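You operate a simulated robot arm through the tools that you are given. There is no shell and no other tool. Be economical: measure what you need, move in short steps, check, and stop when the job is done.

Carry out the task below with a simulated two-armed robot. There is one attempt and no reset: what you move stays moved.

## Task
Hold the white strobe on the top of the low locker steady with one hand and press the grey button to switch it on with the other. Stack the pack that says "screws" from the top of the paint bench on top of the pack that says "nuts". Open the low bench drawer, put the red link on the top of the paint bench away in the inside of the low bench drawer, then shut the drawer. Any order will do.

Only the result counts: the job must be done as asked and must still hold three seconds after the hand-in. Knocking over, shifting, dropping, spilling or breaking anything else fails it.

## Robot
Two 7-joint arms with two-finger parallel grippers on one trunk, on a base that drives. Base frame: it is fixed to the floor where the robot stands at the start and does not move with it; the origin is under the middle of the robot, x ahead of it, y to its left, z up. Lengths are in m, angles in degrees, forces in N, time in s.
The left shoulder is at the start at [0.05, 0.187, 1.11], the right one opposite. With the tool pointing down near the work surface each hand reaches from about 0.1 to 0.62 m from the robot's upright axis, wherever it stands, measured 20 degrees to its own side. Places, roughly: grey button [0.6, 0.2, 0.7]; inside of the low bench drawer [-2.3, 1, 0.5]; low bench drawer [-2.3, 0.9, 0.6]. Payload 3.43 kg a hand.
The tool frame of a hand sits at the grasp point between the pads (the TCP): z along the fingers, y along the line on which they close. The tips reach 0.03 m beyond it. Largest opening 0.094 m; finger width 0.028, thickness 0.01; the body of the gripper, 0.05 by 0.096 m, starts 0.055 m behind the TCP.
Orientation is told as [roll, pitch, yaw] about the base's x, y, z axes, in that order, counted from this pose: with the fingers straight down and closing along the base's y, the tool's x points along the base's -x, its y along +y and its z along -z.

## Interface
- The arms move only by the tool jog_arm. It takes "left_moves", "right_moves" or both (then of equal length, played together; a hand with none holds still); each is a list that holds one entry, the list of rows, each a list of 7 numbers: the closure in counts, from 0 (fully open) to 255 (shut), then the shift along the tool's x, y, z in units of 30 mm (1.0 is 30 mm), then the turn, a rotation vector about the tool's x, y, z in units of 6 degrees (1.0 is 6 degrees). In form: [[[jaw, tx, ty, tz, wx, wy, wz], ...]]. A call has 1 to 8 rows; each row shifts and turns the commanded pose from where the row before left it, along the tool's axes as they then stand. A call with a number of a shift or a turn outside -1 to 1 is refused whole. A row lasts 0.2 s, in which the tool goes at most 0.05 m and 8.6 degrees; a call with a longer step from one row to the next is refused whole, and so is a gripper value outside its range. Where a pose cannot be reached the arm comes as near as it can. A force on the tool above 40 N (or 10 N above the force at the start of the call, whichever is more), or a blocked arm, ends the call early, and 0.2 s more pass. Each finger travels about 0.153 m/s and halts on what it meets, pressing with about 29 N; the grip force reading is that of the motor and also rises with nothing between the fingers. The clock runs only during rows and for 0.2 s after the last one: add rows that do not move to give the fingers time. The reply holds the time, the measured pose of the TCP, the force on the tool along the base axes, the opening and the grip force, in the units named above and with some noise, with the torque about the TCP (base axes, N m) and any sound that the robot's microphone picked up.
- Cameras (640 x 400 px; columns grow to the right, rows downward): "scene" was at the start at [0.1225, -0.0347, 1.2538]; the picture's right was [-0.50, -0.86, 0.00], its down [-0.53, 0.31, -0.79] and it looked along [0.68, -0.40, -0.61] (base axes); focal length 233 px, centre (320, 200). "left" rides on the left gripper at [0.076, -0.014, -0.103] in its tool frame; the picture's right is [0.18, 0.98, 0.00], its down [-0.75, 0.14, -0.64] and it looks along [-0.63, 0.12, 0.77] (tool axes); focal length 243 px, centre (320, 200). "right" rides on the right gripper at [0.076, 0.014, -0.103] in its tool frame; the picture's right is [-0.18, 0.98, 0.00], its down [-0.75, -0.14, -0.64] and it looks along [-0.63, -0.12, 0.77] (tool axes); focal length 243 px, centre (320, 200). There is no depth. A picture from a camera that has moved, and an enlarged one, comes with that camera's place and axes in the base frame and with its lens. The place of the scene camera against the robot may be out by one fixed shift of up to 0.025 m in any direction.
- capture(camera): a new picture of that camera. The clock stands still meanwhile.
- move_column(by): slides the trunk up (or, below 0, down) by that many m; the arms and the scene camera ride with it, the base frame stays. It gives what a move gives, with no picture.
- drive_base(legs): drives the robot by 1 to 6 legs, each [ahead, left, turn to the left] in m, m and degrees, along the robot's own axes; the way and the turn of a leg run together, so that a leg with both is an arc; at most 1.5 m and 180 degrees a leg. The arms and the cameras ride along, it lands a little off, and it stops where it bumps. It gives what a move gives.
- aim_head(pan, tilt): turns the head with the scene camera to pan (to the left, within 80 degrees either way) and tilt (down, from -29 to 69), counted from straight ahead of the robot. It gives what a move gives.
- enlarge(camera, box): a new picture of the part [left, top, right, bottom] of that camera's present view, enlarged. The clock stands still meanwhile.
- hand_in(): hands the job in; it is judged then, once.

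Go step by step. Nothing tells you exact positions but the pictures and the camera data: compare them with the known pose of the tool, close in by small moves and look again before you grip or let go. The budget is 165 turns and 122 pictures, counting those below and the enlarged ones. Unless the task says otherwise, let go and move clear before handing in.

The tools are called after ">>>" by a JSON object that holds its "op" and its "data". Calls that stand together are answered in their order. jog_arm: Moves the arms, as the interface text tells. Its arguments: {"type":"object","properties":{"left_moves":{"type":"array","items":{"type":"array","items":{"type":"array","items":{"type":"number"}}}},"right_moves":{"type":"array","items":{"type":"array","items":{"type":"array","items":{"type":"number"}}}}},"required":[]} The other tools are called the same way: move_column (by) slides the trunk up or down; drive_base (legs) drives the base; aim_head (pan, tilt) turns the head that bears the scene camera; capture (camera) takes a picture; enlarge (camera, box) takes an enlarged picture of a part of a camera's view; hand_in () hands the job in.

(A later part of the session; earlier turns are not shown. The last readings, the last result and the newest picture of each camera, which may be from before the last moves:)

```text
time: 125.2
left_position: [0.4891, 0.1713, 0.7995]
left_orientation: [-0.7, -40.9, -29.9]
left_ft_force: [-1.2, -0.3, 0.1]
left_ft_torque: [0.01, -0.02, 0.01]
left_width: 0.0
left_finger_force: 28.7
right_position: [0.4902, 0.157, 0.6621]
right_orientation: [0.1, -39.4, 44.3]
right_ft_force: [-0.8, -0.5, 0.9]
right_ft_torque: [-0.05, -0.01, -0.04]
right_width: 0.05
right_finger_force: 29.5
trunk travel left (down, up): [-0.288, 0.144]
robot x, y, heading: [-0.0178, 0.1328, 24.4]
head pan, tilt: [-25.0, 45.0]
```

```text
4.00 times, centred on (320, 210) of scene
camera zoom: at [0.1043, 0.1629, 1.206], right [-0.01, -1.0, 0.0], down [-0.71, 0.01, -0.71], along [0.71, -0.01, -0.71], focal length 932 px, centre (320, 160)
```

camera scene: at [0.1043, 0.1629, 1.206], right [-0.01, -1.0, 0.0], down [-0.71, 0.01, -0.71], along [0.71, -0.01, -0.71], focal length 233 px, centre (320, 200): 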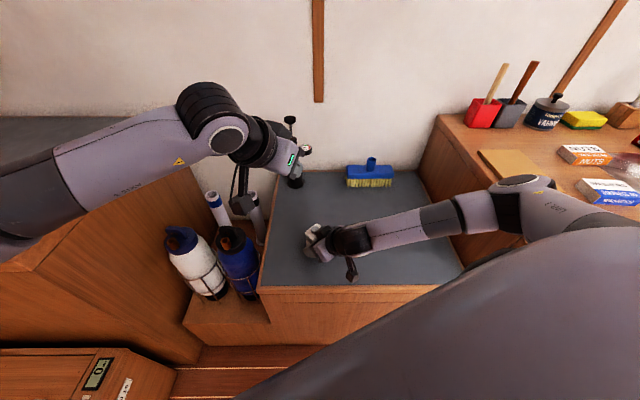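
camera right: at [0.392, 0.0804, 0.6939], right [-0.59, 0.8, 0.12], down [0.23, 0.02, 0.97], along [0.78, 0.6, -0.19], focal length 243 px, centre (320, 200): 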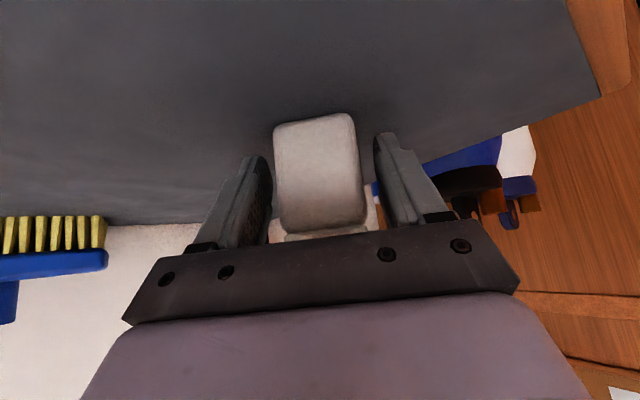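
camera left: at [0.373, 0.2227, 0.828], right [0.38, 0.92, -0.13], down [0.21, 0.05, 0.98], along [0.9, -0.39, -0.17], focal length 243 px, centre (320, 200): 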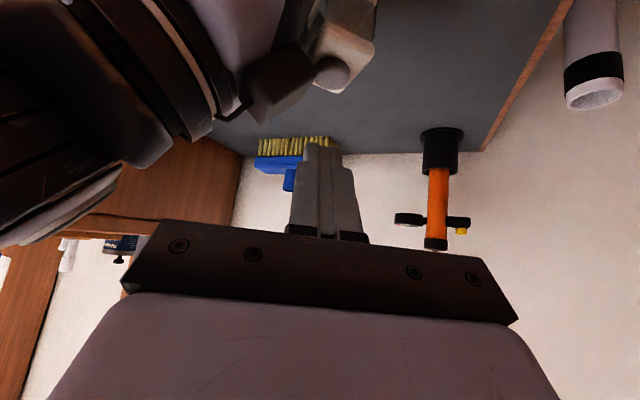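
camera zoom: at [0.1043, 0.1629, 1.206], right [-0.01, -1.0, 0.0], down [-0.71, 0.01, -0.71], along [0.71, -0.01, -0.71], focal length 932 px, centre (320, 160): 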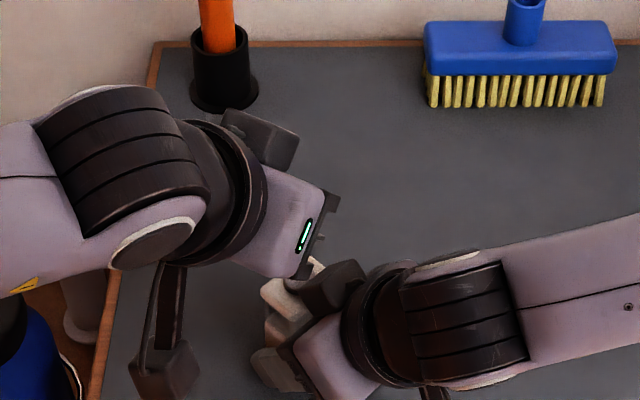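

The button is at about (0.499, 0.166, 0.72). To keep clear of the right hand I'll yaw the left hand a further 30° so its body sits on the left.

>>> {"op": "jog_arm", "data": {"left_moves": [[[255, 0, 0, 0, 0.656, 0, 0.755], [255, 0, 0, 0, 0.656, 0, 0.755], [255, 0, 0, 0, 0.656, 0, 0.755], [255, 0, 0, 0, 0.656, 0, 0.755], [255, 0, 0, 0, 0.656, 0, 0.755], [255, 0, 0, 0, 0, 0, 0]]]}}

>>> {"op": "capture", "data": {"camera": "left"}}

```text
time: 126.6
left_position: [0.4871, 0.1713, 0.7996]
left_orientation: [-0.6, -41.1, -44.7]
left_ft_force: [0.8, 0.3, -0.2]
left_ft_torque: [-0.01, -0.03, -0.02]
left_width: 0.0005
left_finger_force: 28.5
left hand out of reach, approached as far as the arm can: row 3, 4, 5
right_position: [0.4901, 0.1576, 0.6624]
right_orientation: [0.2, -39.3, 44.3]
right_ft_force: [0.6, -0.1, 1.5]
right_ft_torque: [-0.02, -0.03, -0.03]
right_width: 0.0497
right_finger_force: 28.8
trunk travel left (down, up): [-0.288, 0.144]
robot x, y, heading: [-0.018, 0.1307, 24.5]
head pan, tilt: [-25.0, 45.0]
```

```text
39 pictures are left
camera left: at [0.3895, 0.2505, 0.8279], right [0.6, 0.79, -0.13], down [0.21, 0.0, 0.98], along [0.77, -0.61, -0.16], focal length 243 px, centre (320, 200)
```

left: 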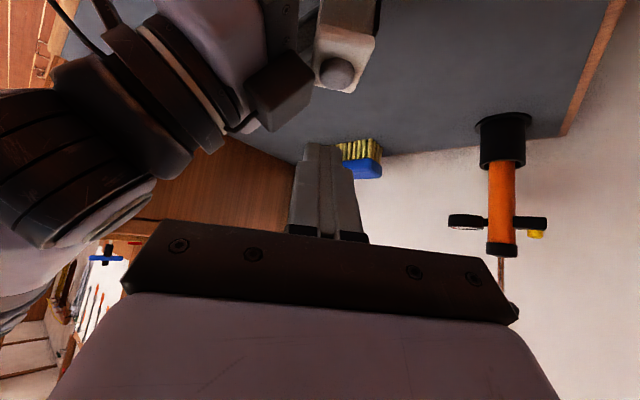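

>>> {"op": "jog_arm", "data": {"left_moves": [[[255, 0.37, 0.03, 0.5, 0, 0, 0], [255, 0.33, 0.05, 0.43, 0, 0, 0], [255, 0, 0, 0, 0, 0, 0]]]}}

>>> {"op": "capture", "data": {"camera": "left"}}

>>> {"op": "enlarge", "data": {"camera": "scene", "box": [260, 180, 380, 255]}}

```text
time: 127.4
left_position: [0.4881, 0.1712, 0.8007]
left_orientation: [-0.7, -41.1, -44.8]
left_ft_force: [0.7, 0.4, -0.6]
left_ft_torque: [-0.02, 0.01, 0.01]
left_width: 0.0
left_finger_force: 29.0
left hand out of reach, approached as far as the arm can: row 1, 2
right_position: [0.4904, 0.1575, 0.6628]
right_orientation: [0.1, -39.3, 44.2]
right_ft_force: [-0.8, 0.1, 0.1]
right_ft_torque: [0.0, -0.02, -0.04]
right_width: 0.0496
right_finger_force: 28.9
trunk travel left (down, up): [-0.288, 0.144]
robot x, y, heading: [-0.0168, 0.1307, 24.5]
head pan, tilt: [-25.0, 45.0]
```

```text
38 pictures are left
camera left: at [0.3895, 0.2506, 0.8278], right [0.6, 0.79, -0.13], down [0.21, 0.0, 0.98], along [0.77, -0.61, -0.16], focal length 243 px, centre (320, 200)
```

left: 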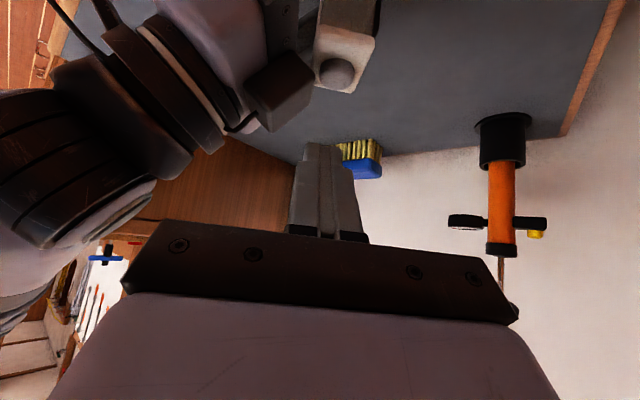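

```text
5.33 times, centred on (320, 218) of scene
camera zoom: at [0.1043, 0.163, 1.206], right [-0.01, -1.0, 0.0], down [-0.71, 0.01, -0.71], along [0.71, -0.01, -0.71], focal length 1242 px, centre (320, 107)
```

zoom: 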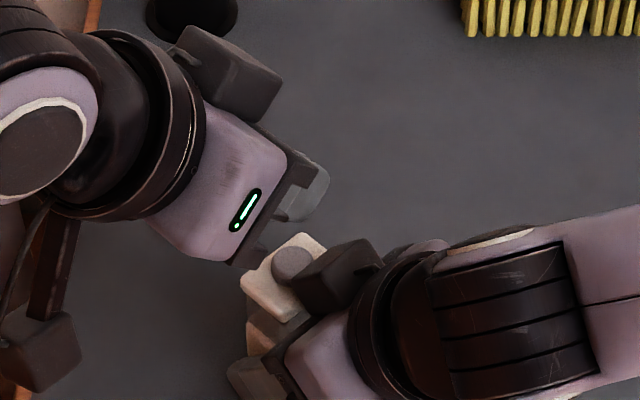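

The left hand is at a wrist stop here. I'll yaw back 12° and step down carefully.

>>> {"op": "jog_arm", "data": {"left_moves": [[[255, 0, 0, 0, -0.656, 0, -0.755], [255, 0, 0, 0, -0.656, 0, -0.755], [255, 0.3, 0, 0.35, 0, 0, 0], [255, 0, 0, 0, 0, 0, 0]]]}}

>>> {"op": "enlarge", "data": {"camera": "scene", "box": [260, 180, 380, 255]}}

```text
time: 128.4
left_position: [0.4877, 0.17, 0.7868]
left_orientation: [-0.5, -41.0, -32.8]
left_ft_force: [-0.9, 0.0, 0.2]
left_ft_torque: [-0.01, 0.01, 0.01]
left_width: 0.0
left_finger_force: 28.9
right_position: [0.4914, 0.1577, 0.6628]
right_orientation: [0.1, -39.3, 44.3]
right_ft_force: [0.4, -0.4, 1.2]
right_ft_torque: [-0.02, -0.03, 0.01]
right_width: 0.0501
right_finger_force: 28.9
trunk travel left (down, up): [-0.288, 0.144]
robot x, y, heading: [-0.0223, 0.1291, 24.7]
head pan, tilt: [-25.0, 45.0]
```

```text
5.33 times, centred on (320, 218) of scene
camera zoom: at [0.1042, 0.163, 1.206], right [-0.01, -1.0, 0.0], down [-0.71, 0.01, -0.71], along [0.71, -0.01, -0.71], focal length 1242 px, centre (320, 107)
```

zoom: 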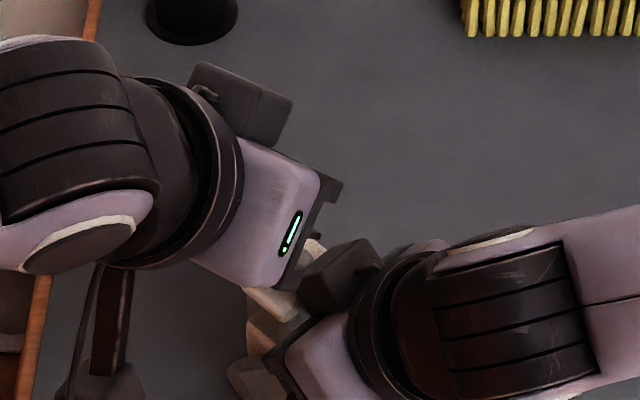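

>>> {"op": "jog_arm", "data": {"left_moves": [[[255, 0.19, 0.02, 0.27, 0, 0, 0], [255, 0.19, 0.02, 0.27, 0, 0, 0], [255, 0.19, 0.02, 0.27, 0, 0, 0], [255, 0, 0, 0, 0, 0, 0]]]}}

>>> {"op": "capture", "data": {"camera": "left"}}

```text
time: 129.4
left_position: [0.4907, 0.1715, 0.7566]
left_orientation: [-0.6, -41.1, -32.8]
left_ft_force: [1.4, -0.1, 1.5]
left_ft_torque: [0.0, 0.0, -0.02]
left_width: 0.0001
left_finger_force: 29.3
right_position: [0.492, 0.1581, 0.6636]
right_orientation: [0.2, -39.4, 44.3]
right_ft_force: [0.0, -0.6, 0.2]
right_ft_torque: [-0.05, -0.06, 0.02]
right_width: 0.05
right_finger_force: 28.6
trunk travel left (down, up): [-0.288, 0.144]
robot x, y, heading: [-0.0194, 0.1316, 24.4]
head pan, tilt: [-25.0, 45.0]
heard: click
```

```text
35 pictures are left
camera left: at [0.3787, 0.2285, 0.7851], right [0.42, 0.9, -0.13], down [0.21, 0.04, 0.98], along [0.88, -0.44, -0.17], focal length 243 px, centre (320, 200)
```

left: 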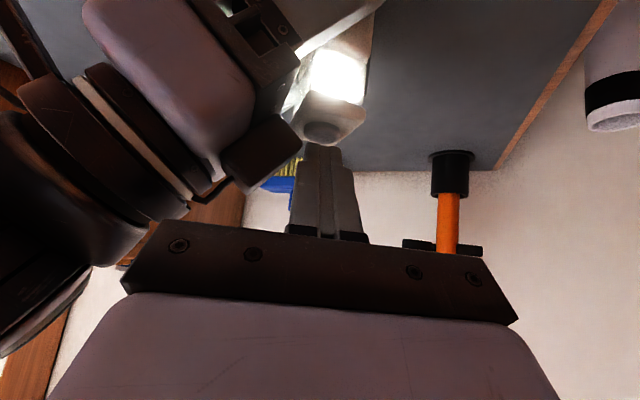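

Click heard and the strobe is lit. I'll lift the left hand straight off, then release and back the right hand away.

>>> {"op": "jog_arm", "data": {"left_moves": [[[255, -0.4, 0, -0.46, 0, 0, 0], [255, -0.66, 0, -0.75, 0, 0, 0], [255, -0.8, 0, -0.9, 0, 0, 0], [255, -0.8, 0, -0.9, 0, 0, 0], [255, -0.8, 0, -0.9, 0, 0, 0], [255, -0.8, 0.3, -0.9, 0, 0, 0], [255, 0, 0, 0, 0, 0, 0]]], "right_moves": [[[220, 0, 0, 0, 0, 0, 0], [220, 0, 0, 0, 0, 0, 0], [220, 0, 0, 0, 0, 0, 0], [120, 0, 0, 0, 0, 0, 0], [90, 0, 0, 0, 0, 0, 0], [40, 0, 0, 0, 0, 0, 0], [0, 0, 0, 0, 0, 0, 0]]]}}

>>> {"op": "jog_arm", "data": {"right_moves": [[[0, 0, 0, -0.5, 0, 0, 0], [0, 0, 0, -0.8, 0, 0, 0], [0, 0, 0, -1, 0, 0, 0], [0, 0, 0, -1, 0, 0, 0], [0, -0.4, 0, -0.8, 0, 0, 0], [0, -0.6, 0, -0.8, 0, 0, 0], [0, -0.6, 0, -0.8, 0, 0, 0], [0, -0.6, 0, -0.8, 0, 0, 0]]]}}

>>> {"op": "capture", "data": {"camera": "scene"}}

```text
time: 131.0
left_position: [0.4989, 0.1804, 0.9492]
left_orientation: [-0.7, -40.8, -32.8]
left_ft_force: [0.0, 0.0, 0.4]
left_ft_torque: [-0.05, 0.01, 0.01]
left_width: 0.0003
left_finger_force: 29.5
right_position: [0.4898, 0.1575, 0.6616]
right_orientation: [0.1, -39.3, 44.3]
right_ft_force: [0.1, -0.2, 0.3]
right_ft_torque: [-0.01, 0.03, 0.0]
right_width: 0.0942
right_finger_force: 0.0
trunk travel left (down, up): [-0.288, 0.144]
robot x, y, heading: [-0.0218, 0.1335, 24.5]
head pan, tilt: [-25.0, 45.0]
```

```text
time: 132.8
left_position: [0.4984, 0.1818, 0.948]
left_orientation: [-0.7, -41.0, -32.8]
left_ft_force: [0.0, 0.5, 0.2]
left_ft_torque: [0.02, -0.01, -0.01]
left_width: 0.0003
left_finger_force: 28.9
right_position: [0.4393, 0.1071, 0.8562]
right_orientation: [0.0, -39.3, 44.3]
right_ft_force: [-0.8, -0.4, 0.2]
right_ft_torque: [-0.03, 0.0, -0.02]
right_width: 0.0941
right_finger_force: 0.1
trunk travel left (down, up): [-0.288, 0.144]
robot x, y, heading: [-0.0203, 0.1298, 24.4]
head pan, tilt: [-25.0, 45.0]
```

```text
34 pictures are left
camera scene: at [0.1042, 0.163, 1.206], right [-0.01, -1.0, 0.0], down [-0.71, 0.01, -0.71], along [0.71, -0.01, -0.71], focal length 233 px, centre (320, 200)
```

scene: 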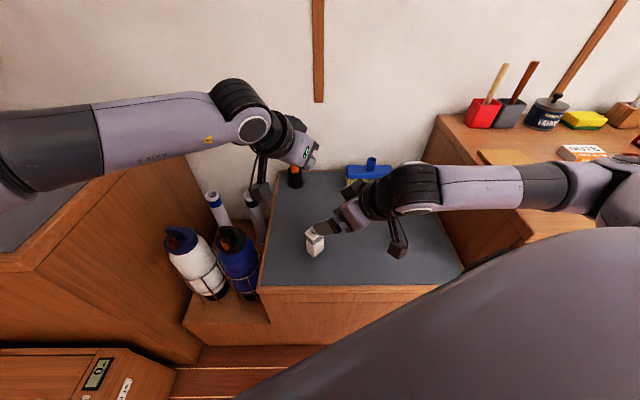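

The strobe is standing and switched on. Next come the packs: I'll raise the trunk, back off, straighten, and move right in front of the paint bench.

>>> {"op": "move_column", "data": {"by": 0.14}}

>>> {"op": "drive_base", "data": {"legs": [[-0.3, 0, 0], [0, 0, -24.4], [0, -0.62, 0]]}}

>>> {"op": "aim_head", "data": {"pan": 0, "tilt": 35}}

>>> {"op": "capture", "data": {"camera": "scene"}}

```text
time: 134.5
left_position: [0.4987, 0.1809, 1.0875]
left_orientation: [-0.7, -41.0, -32.8]
left_ft_force: [0.6, -0.2, -1.4]
left_ft_torque: [-0.04, -0.02, -0.04]
left_width: 0.0
left_finger_force: 29.1
right_position: [0.4386, 0.1073, 0.9939]
right_orientation: [0.0, -39.3, 44.3]
right_ft_force: [-0.8, -0.5, -0.2]
right_ft_torque: [0.04, 0.02, 0.0]
right_width: 0.0941
right_finger_force: 0.1
trunk travel left (down, up): [-0.428, 0.004]
robot x, y, heading: [-0.0187, 0.135, 24.6]
head pan, tilt: [-25.0, 45.0]
```

```text
time: 140.9
left_position: [0.2074, -0.781, 1.0878]
left_orientation: [-0.6, -40.9, -56.7]
left_ft_force: [0.2, 0.8, 0.5]
left_ft_torque: [0.0, -0.01, 0.01]
left_width: 0.0
left_finger_force: 29.2
right_position: [0.1219, -0.8238, 0.9946]
right_orientation: [0.1, -39.3, 20.4]
right_ft_force: [0.6, 0.3, 0.2]
right_ft_torque: [0.03, -0.02, -0.02]
right_width: 0.0943
right_finger_force: 0.0
trunk travel left (down, up): [-0.428, 0.004]
robot x, y, heading: [-0.2906, -0.6171, 1.0]
head pan, tilt: [-25.0, 45.0]
```

```text
time: 141.8
left_position: [0.2069, -0.7811, 1.0884]
left_orientation: [-0.7, -40.9, -56.6]
left_ft_force: [-0.2, -0.2, 0.4]
left_ft_torque: [0.02, -0.01, -0.02]
left_width: 0.0001
left_finger_force: 29.5
right_position: [0.1226, -0.8229, 0.9957]
right_orientation: [0.2, -39.3, 20.5]
right_ft_force: [-0.2, 1.0, -0.2]
right_ft_torque: [0.01, -0.02, 0.01]
right_width: 0.0941
right_finger_force: 0.1
trunk travel left (down, up): [-0.428, 0.004]
robot x, y, heading: [-0.2859, -0.6171, 0.7]
head pan, tilt: [0.0, 35.0]
```

```text
33 pictures are left
camera scene: at [-0.1516, -0.6063, 1.3608], right [0.01, -1.0, 0.0], down [-0.57, -0.01, -0.82], along [0.82, 0.01, -0.57], focal length 233 px, centre (320, 200)
```

scene: 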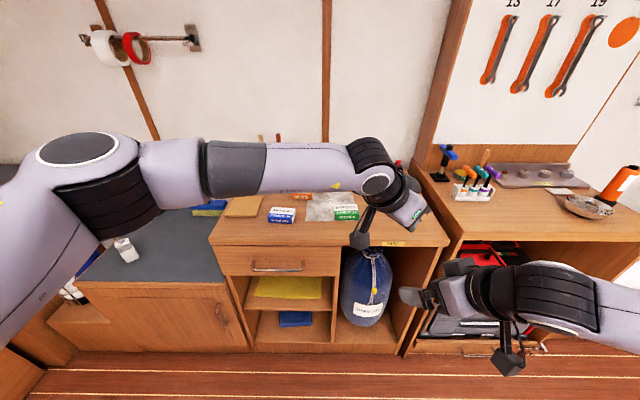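

I see the packs and the bench. I'll untangle the arms first: left hand to its own side, right hand back to vertical.

>>> {"op": "jog_arm", "data": {"left_moves": [[[255, 0.91, 0.286, -0.79, 0, 0, 0], [255, 0.91, 0.286, -0.79, 0, 0, 0], [255, 0.91, 0.286, -0.79, 0, 0, 0], [255, 0.91, 0.286, -0.79, 0, 0, 0], [255, 0.91, 0.286, -0.79, 0, 0, 0], [255, 0.91, 0.286, -0.79, 0, 0, 0], [255, 0.91, 0.286, -0.79, 0, 0, 0], [255, 0.91, 0.286, -0.79, 0, 0, 0]]], "right_moves": [[[0, 0, 0, 0, 0, 1, 0], [0, 0, 0, 0, 0, 1, 0], [0, 0, 0, 0, 0, 1, 0], [0, 0, 0, 0, 0, 1, 0], [0, 0, 0, 0, 0, 1, 0], [0, 0, 0, 0, 0, 1, 0], [0, 0, 0, 0, 0, 0.55, 0], [0, 0, 0, 0, 0, 0, 0]]]}}

>>> {"op": "jog_arm", "data": {"left_moves": [[[0, 0, 0, 0, -0.656, 0, -0.755], [0, 0, 0, 0, -0.656, 0, -0.755], [0, 0, 0, 0, -0.656, 0, -0.755], [0, 0, 0, 0, -0.656, 0, -0.755], [0, 0, 0, 0, -0.656, 0, -0.755], [0, 0, 0, 0, -0.656, 0, -0.755], [0, 0, 0, 0, -0.656, 0, -0.755], [0, 0, 0, 0, -0.656, 0, -0.755]]], "right_moves": [[[0, 0, 0, 0, 0, 0, 0.8], [0, 0, 0, 0, 0, 0, 0.8], [0, 0, 0, 0, 0, 0, 0.8], [0, 0, 0, 0, 0, 0, 0.9], [0, 0, -0.5, 0, 0, 0, 0], [0, 0, -0.5, 0, 0, 0, 0], [0, 0, 0, 0, 0, 0, 0], [0, 0, 0, 0, 0, 0, 0]]]}}

```text
time: 143.6
left_position: [0.1068, -0.4984, 1.0894]
left_orientation: [-0.6, -41.0, -56.7]
left_ft_force: [0.4, 0.1, 0.9]
left_ft_torque: [0.04, 0.01, 0.0]
left_width: 0.0004
left_finger_force: 28.6
right_position: [0.1239, -0.8215, 0.9962]
right_orientation: [0.0, 0.1, 20.4]
right_ft_force: [0.7, 0.4, 0.6]
right_ft_torque: [-0.02, 0.05, 0.0]
right_width: 0.0942
right_finger_force: 0.0
trunk travel left (down, up): [-0.428, 0.004]
robot x, y, heading: [-0.2814, -0.6135, 0.8]
head pan, tilt: [0.0, 35.0]
```

```text
time: 145.4
left_position: [0.1064, -0.5016, 1.0878]
left_orientation: [-0.4, -40.6, -8.7]
left_ft_force: [0.6, -0.3, -0.3]
left_ft_torque: [0.02, -0.02, 0.05]
left_width: 0.0938
left_finger_force: 0.1
right_position: [0.1221, -0.8541, 0.9945]
right_orientation: [0.1, 0.1, 0.7]
right_ft_force: [1.4, 0.4, 0.5]
right_ft_torque: [-0.01, 0.0, 0.04]
right_width: 0.0937
right_finger_force: 0.1
trunk travel left (down, up): [-0.428, 0.004]
robot x, y, heading: [-0.2852, -0.6175, 0.9]
head pan, tilt: [0.0, 35.0]
```

Both hands are tidy now. I'll drive up to the bench.

>>> {"op": "drive_base", "data": {"legs": [[0, 0.2, -0.9], [0.315, 0, 0]]}}

>>> {"op": "capture", "data": {"camera": "right"}}

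>>> {"op": "capture", "data": {"camera": "scene"}}

```text
time: 148.7
left_position: [0.4201, -0.3067, 1.087]
left_orientation: [-0.4, -40.5, -9.4]
left_ft_force: [1.0, 1.0, -0.1]
left_ft_torque: [0.01, 0.01, 0.01]
left_width: 0.0939
left_finger_force: 0.0
right_position: [0.4316, -0.6604, 0.9956]
right_orientation: [0.1, 0.0, 0.0]
right_ft_force: [0.1, -0.5, 0.0]
right_ft_torque: [0.01, 0.0, 0.0]
right_width: 0.0938
right_finger_force: 0.1
trunk travel left (down, up): [-0.428, 0.004]
robot x, y, heading: [0.025, -0.4197, 0.1]
head pan, tilt: [0.0, 35.0]
```

```text
32 pictures are left
camera right: at [0.3548, -0.6468, 1.0977], right [0.18, 0.98, 0.0], down [0.75, -0.14, 0.64], along [0.63, -0.12, -0.77], focal length 243 px, centre (320, 200)
```

right: 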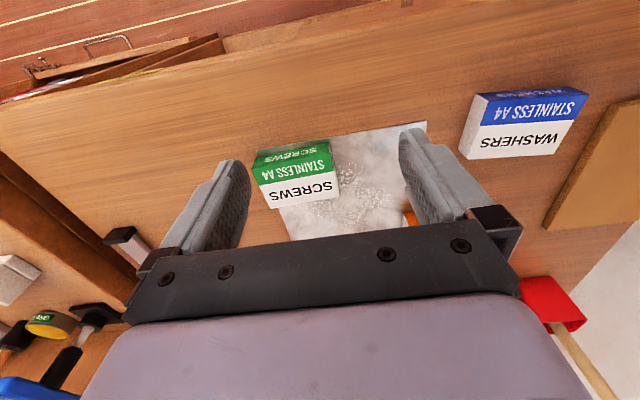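

```text
31 pictures are left
camera scene: at [0.1604, -0.4097, 1.3607], right [0.0, -1.0, 0.0], down [-0.57, 0.0, -0.82], along [0.82, 0.0, -0.57], focal length 233 px, centre (320, 200)
```

scene: 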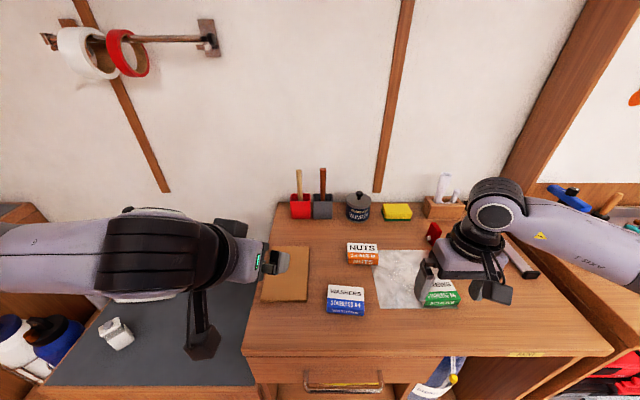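

>>> {"op": "enlarge", "data": {"camera": "right", "box": [220, 110, 420, 235]}}

>>> {"op": "enlarge", "data": {"camera": "scene", "box": [320, 190, 480, 320]}}

```text
3.20 times, centred on (320, 172) of right
camera zoom: at [0.3548, -0.6468, 1.0977], right [0.18, 0.98, 0.0], down [0.75, -0.14, 0.64], along [0.63, -0.12, -0.77], focal length 776 px, centre (320, 288)
```

zoom: 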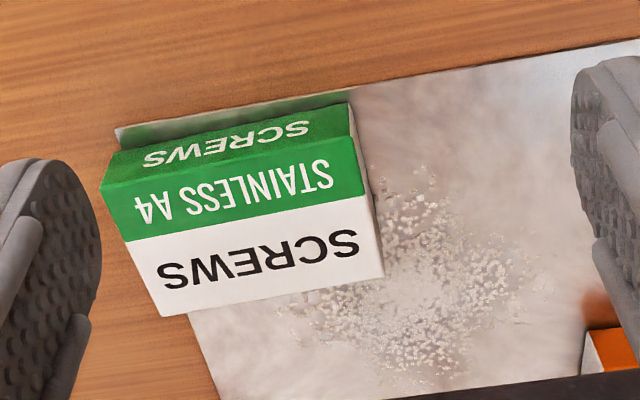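

```text
3.08 times, centred on (400, 255) of scene
camera zoom: at [0.1604, -0.4097, 1.3607], right [0.0, -1.0, 0.0], down [-0.57, 0.0, -0.82], along [0.82, 0.0, -0.57], focal length 717 px, centre (74, 31)
```

zoom: 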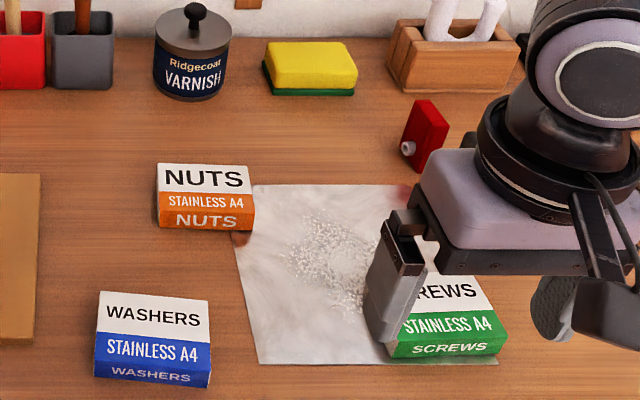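

The screws pack is about 0.088 × 0.057, centred at (0.51, -0.70), with its top at 0.873. I need to grip it across x, meaning yaw -90°, with the left hand and the robot turned -30°. The right hand stays clear.

>>> {"op": "drive_base", "data": {"legs": [[-0.08, -0.2, 0], [0, 0, -30], [0.065, 0.0375, 0]]}}

>>> {"op": "jog_arm", "data": {"left_moves": [[[0, 0, 0, 0, 0, 1, 0], [0, 0, 0, 0, 0, 1, 0], [0, 0, 0, 0, 0, 1, 0], [0, 0, 0, 0, 0, 1, 0], [0, 0, 0, 0, 0, 1, 0], [0, 0, 0, 0, 0, 1, 0], [0, 0, 0, 0, 0, 0.75, 0], [0, 0, 0, 0, 0, 0, 0]]]}}

>>> {"op": "jog_arm", "data": {"left_moves": [[[0, 0, 0, 0, 0, 0, 1], [0, 0, 0, 0, 0, 0, 1], [0, 0, 0, 0, 0, 0, 1], [0, 0, 0, 0, 0, 0, 1], [0, 0, 0, 0, 0, 0, 1], [0, 0, 0, 0, 0, 0, 1], [0, 0, 0, 0, 0, 0, 1], [0, 0, 0, 0, 0, 0, 1]]]}}

```text
time: 152.5
left_position: [0.4218, -0.7221, 1.0865]
left_orientation: [-0.4, -40.6, -39.4]
left_ft_force: [1.0, 0.3, -0.4]
left_ft_torque: [0.0, 0.02, 0.01]
left_width: 0.094
left_finger_force: 0.2
right_position: [0.2544, -1.0339, 0.9958]
right_orientation: [0.0, 0.0, -30.0]
right_ft_force: [0.8, 0.0, 0.3]
right_ft_torque: [0.0, 0.0, 0.02]
right_width: 0.094
right_finger_force: 0.0
trunk travel left (down, up): [-0.428, 0.004]
robot x, y, heading: [0.0194, -0.6175, -30.1]
head pan, tilt: [0.0, 35.0]
```

```text
time: 154.3
left_position: [0.422, -0.7211, 1.0879]
left_orientation: [-0.3, -0.1, -39.8]
left_ft_force: [-0.5, 0.0, 0.3]
left_ft_torque: [-0.02, 0.01, 0.01]
left_width: 0.094
left_finger_force: 0.0
right_position: [0.2526, -1.0326, 0.9942]
right_orientation: [0.0, 0.0, -30.0]
right_ft_force: [0.4, -0.3, -1.5]
right_ft_torque: [0.0, 0.04, -0.03]
right_width: 0.0939
right_finger_force: 0.0
trunk travel left (down, up): [-0.428, 0.004]
robot x, y, heading: [0.02, -0.6211, -30.1]
head pan, tilt: [0.0, 35.0]
```

```text
time: 156.1
left_position: [0.4211, -0.7206, 1.0878]
left_orientation: [0.0, -0.3, -87.8]
left_ft_force: [-0.2, 0.0, -0.5]
left_ft_torque: [-0.04, 0.02, 0.0]
left_width: 0.0941
left_finger_force: 0.2
right_position: [0.2535, -1.033, 0.994]
right_orientation: [0.1, 0.0, -29.9]
right_ft_force: [0.5, 0.5, 0.0]
right_ft_torque: [0.02, 0.01, 0.03]
right_width: 0.0941
right_finger_force: 0.0
trunk travel left (down, up): [-0.428, 0.004]
robot x, y, heading: [0.0245, -0.6178, -30.0]
head pan, tilt: [0.0, 35.0]
```

Yaw -88° works well. Move over the pack and look.

>>> {"op": "jog_arm", "data": {"left_moves": [[[0, 0.05, 0.6, 0.92, 0, 0, 0], [0, 0.05, 0.6, 0.92, 0, 0, 0], [0, 0.05, 0.6, 0.92, 0, 0, 0], [0, 0.05, 0.6, 0.92, 0, 0, 0], [0, 0.05, 0.6, 0.92, 0, 0, 0], [0, 0, 0, 0, 0, 0, 0]]]}}

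>>> {"op": "capture", "data": {"camera": "left"}}

```text
time: 157.5
left_position: [0.4798, -0.7158, 0.9947]
left_orientation: [-0.1, -0.3, -87.8]
left_ft_force: [-0.4, -0.1, -0.2]
left_ft_torque: [0.01, 0.04, 0.0]
left_width: 0.0941
left_finger_force: 0.1
left hand out of reach, approached as far as the arm can: row 4, 5
right_position: [0.2539, -1.0333, 0.9962]
right_orientation: [0.0, 0.0, -30.0]
right_ft_force: [0.1, 0.5, 0.3]
right_ft_torque: [-0.01, 0.0, 0.01]
right_width: 0.094
right_finger_force: 0.1
trunk travel left (down, up): [-0.428, 0.004]
robot x, y, heading: [0.0186, -0.6194, -30.4]
head pan, tilt: [0.0, 35.0]
```

```text
28 pictures are left
camera left: at [0.4619, -0.6376, 1.0977], right [0.97, 0.22, 0.0], down [0.17, -0.74, 0.65], along [0.14, -0.63, -0.76], focal length 243 px, centre (320, 200)
```

left: 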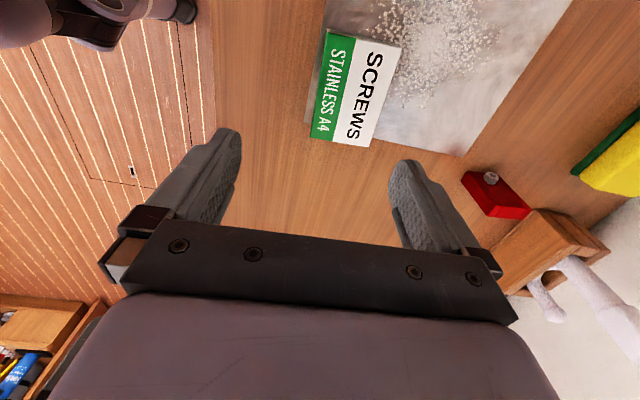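

The left hand hits its low limit again; I can use the trunk to lower instead. I'll align at this height first.

>>> {"op": "jog_arm", "data": {"left_moves": [[[0, 0, 0, -1, 0, 0, 0], [0, 0.1, 0.42, -0.3, 0, 0, 0], [0, 0.05, 0.42, 0, 0, 0, 0], [0, 0, 0, 0, 0, 0, 0]]]}}

>>> {"op": "move_column", "data": {"by": -0.1}}

>>> {"op": "capture", "data": {"camera": "left"}}

```text
time: 158.5
left_position: [0.4792, -0.7151, 1.0258]
left_orientation: [-0.2, -0.3, -87.8]
left_ft_force: [-0.1, -0.1, 0.2]
left_ft_torque: [-0.01, 0.04, -0.01]
left_width: 0.0939
left_finger_force: 0.0
left hand out of reach, approached as far as the arm can: row 2, 3
right_position: [0.2535, -1.0322, 0.9954]
right_orientation: [0.0, 0.0, -29.9]
right_ft_force: [0.3, -0.8, 0.7]
right_ft_torque: [-0.02, 0.03, 0.01]
right_width: 0.0942
right_finger_force: 0.1
trunk travel left (down, up): [-0.428, 0.004]
robot x, y, heading: [0.0221, -0.6187, -30.1]
head pan, tilt: [0.0, 35.0]
```

```text
time: 159.8
left_position: [0.4804, -0.7149, 0.9252]
left_orientation: [-0.1, -0.4, -87.7]
left_ft_force: [0.7, 0.6, 0.5]
left_ft_torque: [-0.01, -0.02, 0.01]
left_width: 0.094
left_finger_force: 0.1
right_position: [0.2541, -1.031, 0.8949]
right_orientation: [0.1, -0.1, -30.1]
right_ft_force: [-0.1, 0.3, -0.5]
right_ft_torque: [-0.02, 0.01, -0.01]
right_width: 0.0941
right_finger_force: 0.0
trunk travel left (down, up): [-0.328, 0.104]
robot x, y, heading: [0.0186, -0.6187, -30.1]
head pan, tilt: [0.0, 35.0]
```

```text
27 pictures are left
camera left: at [0.4618, -0.638, 1.0283], right [0.97, 0.22, 0.0], down [0.17, -0.74, 0.65], along [0.14, -0.63, -0.76], focal length 243 px, centre (320, 200)
```

left: 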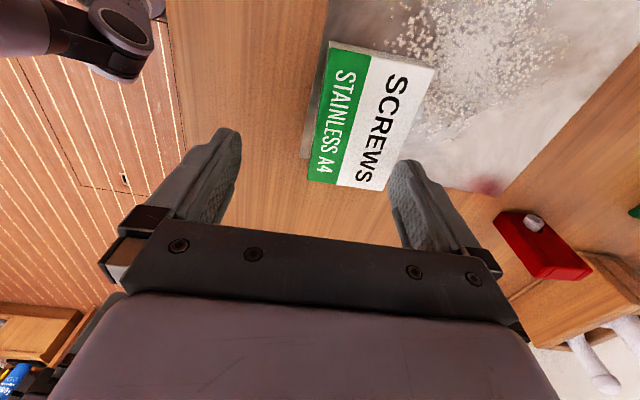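

>>> {"op": "drive_base", "data": {"legs": [[0.0208, 0.012, 0]]}}

>>> {"op": "capture", "data": {"camera": "left"}}

```text
time: 160.6
left_position: [0.5032, -0.714, 0.9254]
left_orientation: [-0.2, -0.3, -87.7]
left_ft_force: [-0.6, -0.2, -0.8]
left_ft_torque: [-0.02, 0.0, -0.03]
left_width: 0.0939
left_finger_force: 0.0
right_position: [0.2771, -1.0325, 0.8952]
right_orientation: [0.0, 0.0, -29.9]
right_ft_force: [0.2, -0.3, 1.6]
right_ft_torque: [-0.01, 0.05, -0.01]
right_width: 0.0939
right_finger_force: 0.1
trunk travel left (down, up): [-0.328, 0.104]
robot x, y, heading: [0.0438, -0.618, -30.0]
head pan, tilt: [0.0, 35.0]
```

```text
26 pictures are left
camera left: at [0.4859, -0.6381, 1.0279], right [0.97, 0.22, 0.0], down [0.17, -0.74, 0.65], along [0.14, -0.63, -0.76], focal length 243 px, centre (320, 200)
```

left: 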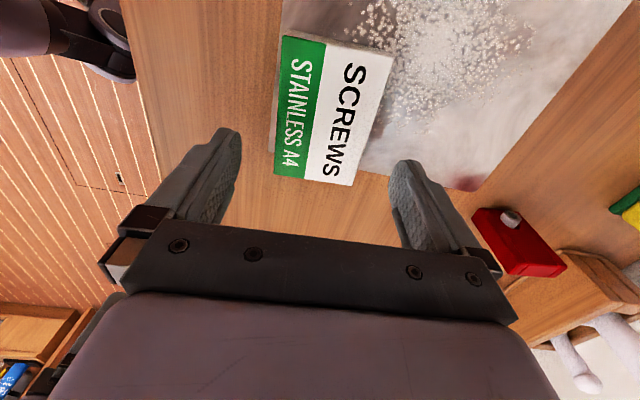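

Aligned. Lower with the trunk and grip.

>>> {"op": "move_column", "data": {"by": -0.043}}

>>> {"op": "capture", "data": {"camera": "left"}}

```text
time: 161.4
left_position: [0.5046, -0.7145, 0.8899]
left_orientation: [0.7, -0.9, -87.5]
left_ft_force: [-6.1, 6.5, 13.5]
left_ft_torque: [0.4, -0.42, 0.44]
left_width: 0.0905
left_finger_force: 0.1
right_position: [0.2775, -1.0311, 0.8523]
right_orientation: [0.0, -0.1, -30.0]
right_ft_force: [-0.8, 0.1, 0.6]
right_ft_torque: [-0.03, 0.03, 0.0]
right_width: 0.0939
right_finger_force: 0.0
trunk travel left (down, up): [-0.285, 0.147]
robot x, y, heading: [0.0451, -0.6168, -29.8]
head pan, tilt: [0.0, 35.0]
stopped: the force on the tool passed its limit (the readings are from after the stop); the commanded pose is now the measured one
```

```text
25 pictures are left
camera left: at [0.4852, -0.6368, 0.9927], right [0.97, 0.23, 0.01], down [0.16, -0.74, 0.66], along [0.15, -0.64, -0.75], focal length 243 px, centre (320, 200)
```

left: 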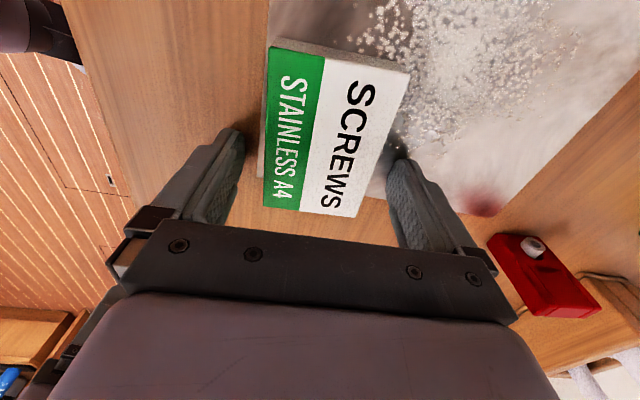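

The tips touched the bench, whose top is at about 0.858. Raise 5 mm and close on the pack.

>>> {"op": "move_column", "data": {"by": 0.007}}

>>> {"op": "jog_arm", "data": {"left_moves": [[[40, 0, 0, 0, 0, 0, 0], [70, 0, 0, 0, 0, 0, 0], [90, 0, 0, 0, 0, 0, 0], [110, 0, 0, 0, 0, 0, 0], [150, 0, 0, 0, 0, 0, 0], [200, 0, 0, 0, 0, 0, 0], [200, 0, 0, 0, 0, 0, 0]]]}}

>>> {"op": "capture", "data": {"camera": "left"}}

```text
time: 162.0
left_position: [0.5065, -0.7165, 0.8958]
left_orientation: [0.5, -0.9, -87.6]
left_ft_force: [0.4, -0.1, -0.2]
left_ft_torque: [0.0, 0.0, -0.02]
left_width: 0.0942
left_finger_force: 0.1
right_position: [0.2765, -1.0327, 0.8584]
right_orientation: [0.0, 0.0, -30.0]
right_ft_force: [0.3, 0.7, -1.3]
right_ft_torque: [-0.01, 0.01, 0.02]
right_width: 0.0941
right_finger_force: 0.0
trunk travel left (down, up): [-0.292, 0.14]
robot x, y, heading: [0.0456, -0.6174, -30.0]
head pan, tilt: [0.0, 35.0]
```

```text
time: 163.6
left_position: [0.5055, -0.7158, 0.8964]
left_orientation: [0.5, -0.8, -87.6]
left_ft_force: [0.5, -1.0, 0.7]
left_ft_torque: [0.01, 0.1, 0.02]
left_width: 0.0575
left_finger_force: 29.2
right_position: [0.2771, -1.0315, 0.8585]
right_orientation: [0.1, 0.0, -30.0]
right_ft_force: [0.6, 0.7, 0.8]
right_ft_torque: [0.01, 0.02, -0.02]
right_width: 0.0938
right_finger_force: 0.1
trunk travel left (down, up): [-0.292, 0.14]
robot x, y, heading: [0.0458, -0.6206, -30.0]
head pan, tilt: [0.0, 35.0]
```

```text
24 pictures are left
camera left: at [0.4864, -0.638, 0.9977], right [0.97, 0.22, 0.01], down [0.17, -0.74, 0.65], along [0.15, -0.64, -0.76], focal length 243 px, centre (320, 200)
```

left: 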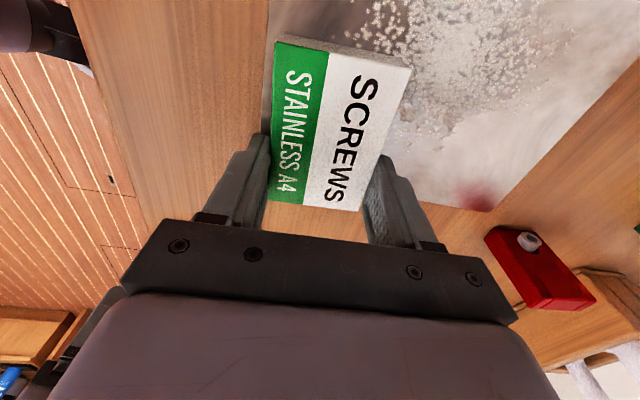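

Gripped. Lift with the trunk, then swing toward the nuts pack at a safe height.

>>> {"op": "move_column", "data": {"by": 0.13}}

>>> {"op": "jog_arm", "data": {"left_moves": [[[200, 0.9, 0.3, 0, 0, 0, 0], [200, 0.9, 0.3, 0, 0, 0, 0], [200, 0.9, 0.3, 0, 0, 0, 0], [200, 0.9, 0.5, 0, 0, 0, 0], [200, 0.9, 0.5, 0, 0, 0, 0], [200, 0.9, 0.5, 0, 0, 0, 0], [200, 0, 0, 0, 0, 0, 0]]]}}

>>> {"op": "capture", "data": {"camera": "left"}}

```text
time: 165.2
left_position: [0.506, -0.7157, 1.025]
left_orientation: [0.7, -0.8, -87.6]
left_ft_force: [-1.2, 0.1, -3.1]
left_ft_torque: [-0.05, 0.0, -0.01]
left_width: 0.0575
left_finger_force: 29.3
right_position: [0.2773, -1.0319, 0.988]
right_orientation: [-0.1, 0.0, -30.0]
right_ft_force: [0.1, -0.3, 0.5]
right_ft_torque: [0.01, -0.01, -0.03]
right_width: 0.0941
right_finger_force: 0.1
trunk travel left (down, up): [-0.422, 0.01]
robot x, y, heading: [0.0457, -0.622, -30.0]
head pan, tilt: [0.0, 35.0]
```

```text
time: 166.8
left_position: [0.5081, -0.7056, 1.0252]
left_orientation: [0.6, -0.8, -87.5]
left_ft_force: [-0.4, 0.7, -2.0]
left_ft_torque: [-0.04, -0.04, -0.03]
left_width: 0.0573
left_finger_force: 28.8
left hand out of reach, approached as far as the arm can: row 1, 2, 3, 4, 5, 6
right_position: [0.2776, -1.0317, 0.9895]
right_orientation: [0.0, 0.0, -30.0]
right_ft_force: [-1.2, 0.3, 0.3]
right_ft_torque: [-0.01, -0.01, -0.01]
right_width: 0.0938
right_finger_force: 0.0
trunk travel left (down, up): [-0.422, 0.01]
robot x, y, heading: [0.0449, -0.6227, -29.8]
head pan, tilt: [0.0, 35.0]
```

```text
23 pictures are left
camera left: at [0.4889, -0.6287, 1.1276], right [0.97, 0.23, 0.01], down [0.17, -0.74, 0.65], along [0.15, -0.64, -0.76], focal length 243 px, centre (320, 200)
```

left: 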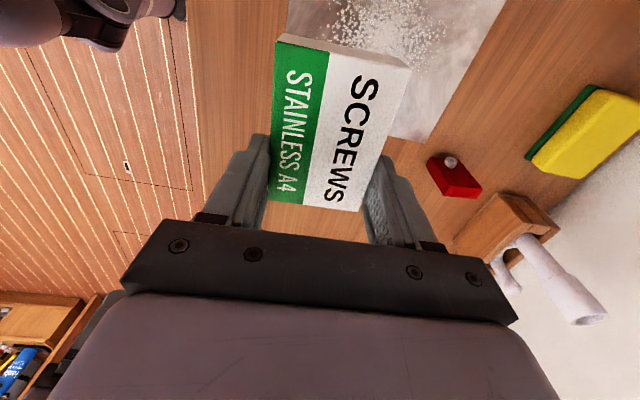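

The arm can't swing left at this wrist yaw. I'll relax the hand yaw 25° and turn the robot 25° further right, which keeps the pack aligned with the bench.

>>> {"op": "jog_arm", "data": {"left_moves": [[[200, 0, 0, 0, 0, 0, -0.85], [200, 0, 0, 0, 0, 0, -0.85], [200, 0, 0, 0, 0, 0, -0.85], [200, 0, 0, 0, 0, 0, -0.85], [200, 0, 0, 0, 0, 0, -0.85], [200, 0, 0, 0, 0, 0, 0]]]}}

>>> {"op": "drive_base", "data": {"legs": [[-0.052, -0.03, 0], [0, 0, -25], [-0.0356, 0.092, 0]]}}

```text
time: 168.2
left_position: [0.5085, -0.7076, 1.0247]
left_orientation: [0.3, -1.1, -62.0]
left_ft_force: [0.8, 0.2, -2.6]
left_ft_torque: [-0.02, 0.01, 0.03]
left_width: 0.0576
left_finger_force: 28.9
right_position: [0.2765, -1.0323, 0.9897]
right_orientation: [0.0, 0.1, -30.1]
right_ft_force: [-0.5, -0.3, -0.2]
right_ft_torque: [-0.02, -0.04, -0.03]
right_width: 0.0942
right_finger_force: 0.2
trunk travel left (down, up): [-0.422, 0.01]
robot x, y, heading: [0.0452, -0.6197, -30.2]
head pan, tilt: [0.0, 35.0]
```

```text
time: 171.2
left_position: [0.4204, -0.8148, 1.0258]
left_orientation: [0.1, -1.0, -87.4]
left_ft_force: [0.3, -0.6, -1.3]
left_ft_torque: [-0.03, 0.02, 0.03]
left_width: 0.0572
left_finger_force: 29.0
right_position: [0.0746, -1.0103, 0.9885]
right_orientation: [0.0, 0.1, -55.4]
right_ft_force: [0.0, 0.3, -0.6]
right_ft_torque: [-0.02, 0.0, 0.01]
right_width: 0.0941
right_finger_force: 0.1
trunk travel left (down, up): [-0.422, 0.01]
robot x, y, heading: [0.0397, -0.5423, -55.1]
head pan, tilt: [0.0, 35.0]
```

>>> {"op": "jog_arm", "data": {"left_moves": [[[200, 1, 0.5, 0, 0, 0, 0], [200, 1, 0.5, 0, 0, 0, 0], [200, 1, 0.5, 0, 0, 0, 0], [200, 1, 0.5, 0, 0, 0, 0], [200, 1, 0.5, 0, 0, 0, 0], [200, 1, 0.5, 0, 0, 0, 0], [200, 1, 0.5, 0, 0, 0, 0], [200, 1, 0.5, 0, 0, 0, 0]]]}}

>>> {"op": "aim_head", "data": {"pan": 50, "tilt": 40}}

>>> {"op": "capture", "data": {"camera": "scene"}}

>>> {"op": "capture", "data": {"camera": "left"}}

```text
time: 173.0
left_position: [0.5253, -0.5733, 1.0217]
left_orientation: [0.3, -1.1, -87.3]
left_ft_force: [0.6, 0.8, -1.8]
left_ft_torque: [-0.05, -0.03, 0.01]
left_width: 0.0572
left_finger_force: 29.1
left hand out of reach, approached as far as the arm can: row 8
right_position: [0.0733, -1.0109, 0.9872]
right_orientation: [0.1, 0.0, -55.3]
right_ft_force: [-0.5, -0.2, -0.4]
right_ft_torque: [0.03, 0.06, -0.01]
right_width: 0.0941
right_finger_force: 0.0
trunk travel left (down, up): [-0.422, 0.01]
robot x, y, heading: [0.0383, -0.5378, -55.3]
head pan, tilt: [0.0, 35.0]
```

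```text
time: 174.2
left_position: [0.5262, -0.5732, 1.0212]
left_orientation: [0.3, -0.9, -87.4]
left_ft_force: [0.9, 1.0, -1.0]
left_ft_torque: [-0.03, 0.03, 0.02]
left_width: 0.0574
left_finger_force: 29.3
right_position: [0.0742, -1.0106, 0.9889]
right_orientation: [0.0, 0.0, -55.3]
right_ft_force: [0.6, 0.3, -0.3]
right_ft_torque: [0.05, -0.01, 0.01]
right_width: 0.0938
right_finger_force: 0.1
trunk travel left (down, up): [-0.422, 0.01]
robot x, y, heading: [0.0392, -0.5342, -55.2]
head pan, tilt: [50.0, 40.0]
```

```text
22 pictures are left
camera scene: at [0.1475, -0.586, 1.3472], right [-0.09, -1.0, 0.0], down [-0.64, 0.06, -0.77], along [0.76, -0.07, -0.64], focal length 233 px, centre (320, 200)
```

scene: 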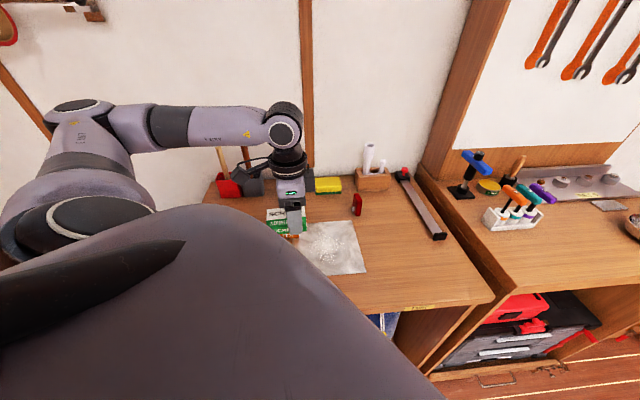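

```text
21 pictures are left
camera left: at [0.5075, -0.4958, 1.1233], right [0.97, 0.23, 0.0], down [0.17, -0.74, 0.65], along [0.15, -0.64, -0.76], focal length 243 px, centre (320, 200)
```

left: 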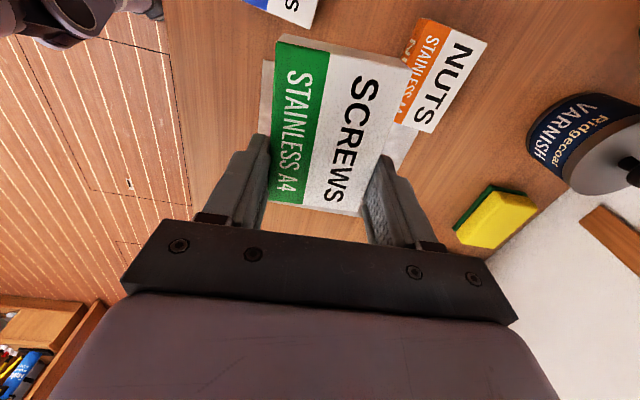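

Nuts are at (0.624, -0.538), aligned with the bench. The left arm's elbow needs unwinding like the right's did. I'll back off from the bench, bring the hand to the outer side, dip it and raise it again.

>>> {"op": "drive_base", "data": {"legs": [[-0.172, -0.246, 0]]}}

>>> {"op": "jog_arm", "data": {"left_moves": [[[200, 0.8, -0.5, 0, 0, 0, -0.95], [200, 0.8, -0.5, 0, 0, 0, -0.95], [200, 0.8, -0.5, 0, 0, 0, -0.95], [200, 0, 0, 0, 0, 0, -0.95], [200, 0, 0, 0, 0, 0, -0.95], [200, 0, 0, 0, 0, 0, -0.95], [200, 0, 0, 0, 0, 0, -0.95], [200, 0, 0, 0, 0, 0, -0.95]]]}}

>>> {"op": "jog_arm", "data": {"left_moves": [[[200, 0, 0, 0.9, 0, 0, 0], [200, 0, 0, 0.9, 0, 0, 0], [200, 0, 0, 0.9, 0, 0, 0], [200, 0, 0, 0.9, 0, 0, 0], [200, 0, 0, 0.9, 0, 0, 0], [200, 0, 0, 0.9, 0, 0, 0], [200, 0, 0, 0, 0, 0, 0]]]}}

```text
time: 176.2
left_position: [0.2268, -0.5725, 1.0238]
left_orientation: [0.3, -1.0, -87.2]
left_ft_force: [0.3, 1.3, -2.2]
left_ft_torque: [-0.03, -0.02, 0.01]
left_width: 0.0573
left_finger_force: 28.9
right_position: [-0.225, -1.0094, 0.9895]
right_orientation: [0.1, 0.1, -55.2]
right_ft_force: [0.1, -0.7, -1.0]
right_ft_torque: [-0.01, -0.03, 0.0]
right_width: 0.094
right_finger_force: 0.1
trunk travel left (down, up): [-0.422, 0.01]
robot x, y, heading: [-0.2606, -0.54, -55.2]
head pan, tilt: [50.0, 40.0]
```

```text
time: 178.0
left_position: [0.1838, -0.5113, 1.0203]
left_orientation: [-0.6, -0.8, -41.3]
left_ft_force: [-0.3, 0.3, -1.4]
left_ft_torque: [-0.02, -0.01, -0.01]
left_width: 0.0576
left_finger_force: 29.1
left hand out of reach, approached as far as the arm can: row 3
right_position: [-0.224, -1.0109, 0.9888]
right_orientation: [-0.1, -0.1, -55.1]
right_ft_force: [0.6, 0.0, 0.4]
right_ft_torque: [0.0, 0.02, 0.01]
right_width: 0.0938
right_finger_force: 0.1
trunk travel left (down, up): [-0.422, 0.01]
robot x, y, heading: [-0.2588, -0.5418, -54.9]
head pan, tilt: [50.0, 40.0]
```

```text
time: 179.6
left_position: [0.1851, -0.5132, 0.8583]
left_orientation: [-0.5, -0.8, -41.5]
left_ft_force: [0.3, 0.7, -1.3]
left_ft_torque: [-0.02, -0.03, 0.0]
left_width: 0.0574
left_finger_force: 28.8
right_position: [-0.2251, -1.0102, 0.989]
right_orientation: [0.1, 0.0, -55.1]
right_ft_force: [0.7, -0.4, 0.7]
right_ft_torque: [0.01, 0.04, -0.03]
right_width: 0.0938
right_finger_force: 0.0
trunk travel left (down, up): [-0.422, 0.01]
robot x, y, heading: [-0.2609, -0.5342, -54.9]
head pan, tilt: [50.0, 40.0]
```

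Unwound. Raise to travel height and turn the yaw back here in free space.

>>> {"op": "jog_arm", "data": {"left_moves": [[[200, 0, 0, -0.9, 0, 0, 0.97], [200, 0, 0, -0.9, 0, 0, 0.97], [200, 0, 0, -0.9, 0, 0, 0.97], [200, 0, 0, -0.9, 0, 0, 0.97], [200, 0, 0, 0, 0, 0, 0.97], [200, 0, 0, 0, 0, 0, 0.97], [200, 0, 0, 0, 0, 0, 0.97], [200, 0, 0, 0, 0, 0, 0.97]]]}}

>>> {"op": "jog_arm", "data": {"left_moves": [[[200, 0, 0.9, 0, 0, 0, 0], [200, 0, 0.9, 0, 0, 0, 0], [200, 0, 0.9, 0, 0, 0, 0], [200, 0, 0.9, 0, 0, 0, 0], [200, 0, 0, 0, 0, 0, 0]]]}}

```text
time: 181.4
left_position: [0.1833, -0.5132, 0.9657]
left_orientation: [0.2, -0.9, -88.2]
left_ft_force: [-0.9, 0.0, -1.2]
left_ft_torque: [-0.06, -0.01, -0.02]
left_width: 0.0575
left_finger_force: 29.1
right_position: [-0.2251, -1.0107, 0.9889]
right_orientation: [0.0, 0.1, -55.2]
right_ft_force: [0.6, 0.5, 0.7]
right_ft_torque: [-0.01, 0.02, 0.01]
right_width: 0.0939
right_finger_force: 0.1
trunk travel left (down, up): [-0.422, 0.01]
robot x, y, heading: [-0.2561, -0.5374, -55.2]
head pan, tilt: [50.0, 40.0]
```

```text
time: 182.6
left_position: [0.2143, -0.5351, 0.9526]
left_orientation: [0.3, -0.9, -88.1]
left_ft_force: [-0.1, 0.1, -1.8]
left_ft_torque: [-0.02, 0.02, -0.01]
left_width: 0.0573
left_finger_force: 28.8
left hand out of reach, approached as far as the arm can: row 1, 2, 3, 4
right_position: [-0.2261, -1.0098, 0.9892]
right_orientation: [0.1, 0.0, -55.1]
right_ft_force: [0.0, 0.7, 0.4]
right_ft_torque: [0.01, -0.02, 0.0]
right_width: 0.094
right_finger_force: 0.1
trunk travel left (down, up): [-0.422, 0.01]
robot x, y, heading: [-0.2616, -0.5369, -55.3]
head pan, tilt: [50.0, 40.0]
```

The wrist twist depends on the arm's bearing, so I'll shift the robot left so the arm points to the target at a comfortable angle. I'll extend the hand in free space first.

>>> {"op": "drive_base", "data": {"legs": [[-0.178, 0.1246, 0]]}}

>>> {"op": "jog_arm", "data": {"left_moves": [[[200, -1, 0.1, -0.1, 0, 0, 0], [200, -1, 0.2, -0.1, 0, 0, 0], [200, -1, 0.5, 0, 0, 0, 0], [200, -1, 0.6, 0, 0, 0, 0], [200, -1, 0.6, 0, 0, 0, 0], [200, -1, 0.6, 0, 0, 0, 0], [200, -1, 0.6, 0, 0, 0, 0], [200, -1, 0.6, 0, 0, 0, 0]]]}}

```text
time: 184.3
left_position: [0.2188, -0.3197, 0.9527]
left_orientation: [0.2, -1.0, -88.1]
left_ft_force: [-0.8, -0.2, -1.4]
left_ft_torque: [-0.03, 0.03, -0.01]
left_width: 0.0573
left_finger_force: 29.1
right_position: [-0.2206, -0.7938, 0.9894]
right_orientation: [0.0, 0.0, -55.1]
right_ft_force: [0.7, -0.4, 0.2]
right_ft_torque: [0.01, 0.0, 0.02]
right_width: 0.0942
right_finger_force: 0.0
trunk travel left (down, up): [-0.422, 0.01]
robot x, y, heading: [-0.2562, -0.3207, -55.2]
head pan, tilt: [50.0, 40.0]
```

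```text
time: 186.1
left_position: [0.2682, -0.4551, 0.9594]
left_orientation: [0.4, -0.9, -87.9]
left_ft_force: [0.9, 0.1, -1.6]
left_ft_torque: [0.0, -0.01, 0.0]
left_width: 0.0574
left_finger_force: 29.2
left hand out of reach, approached as far as the arm can: row 5, 6, 7, 8
right_position: [-0.2206, -0.7936, 0.9899]
right_orientation: [0.2, 0.0, -55.1]
right_ft_force: [-0.3, 0.4, 0.5]
right_ft_torque: [-0.02, 0.0, -0.01]
right_width: 0.0939
right_finger_force: 0.0
trunk travel left (down, up): [-0.422, 0.01]
robot x, y, heading: [-0.2575, -0.3217, -55.2]
head pan, tilt: [50.0, 40.0]
```

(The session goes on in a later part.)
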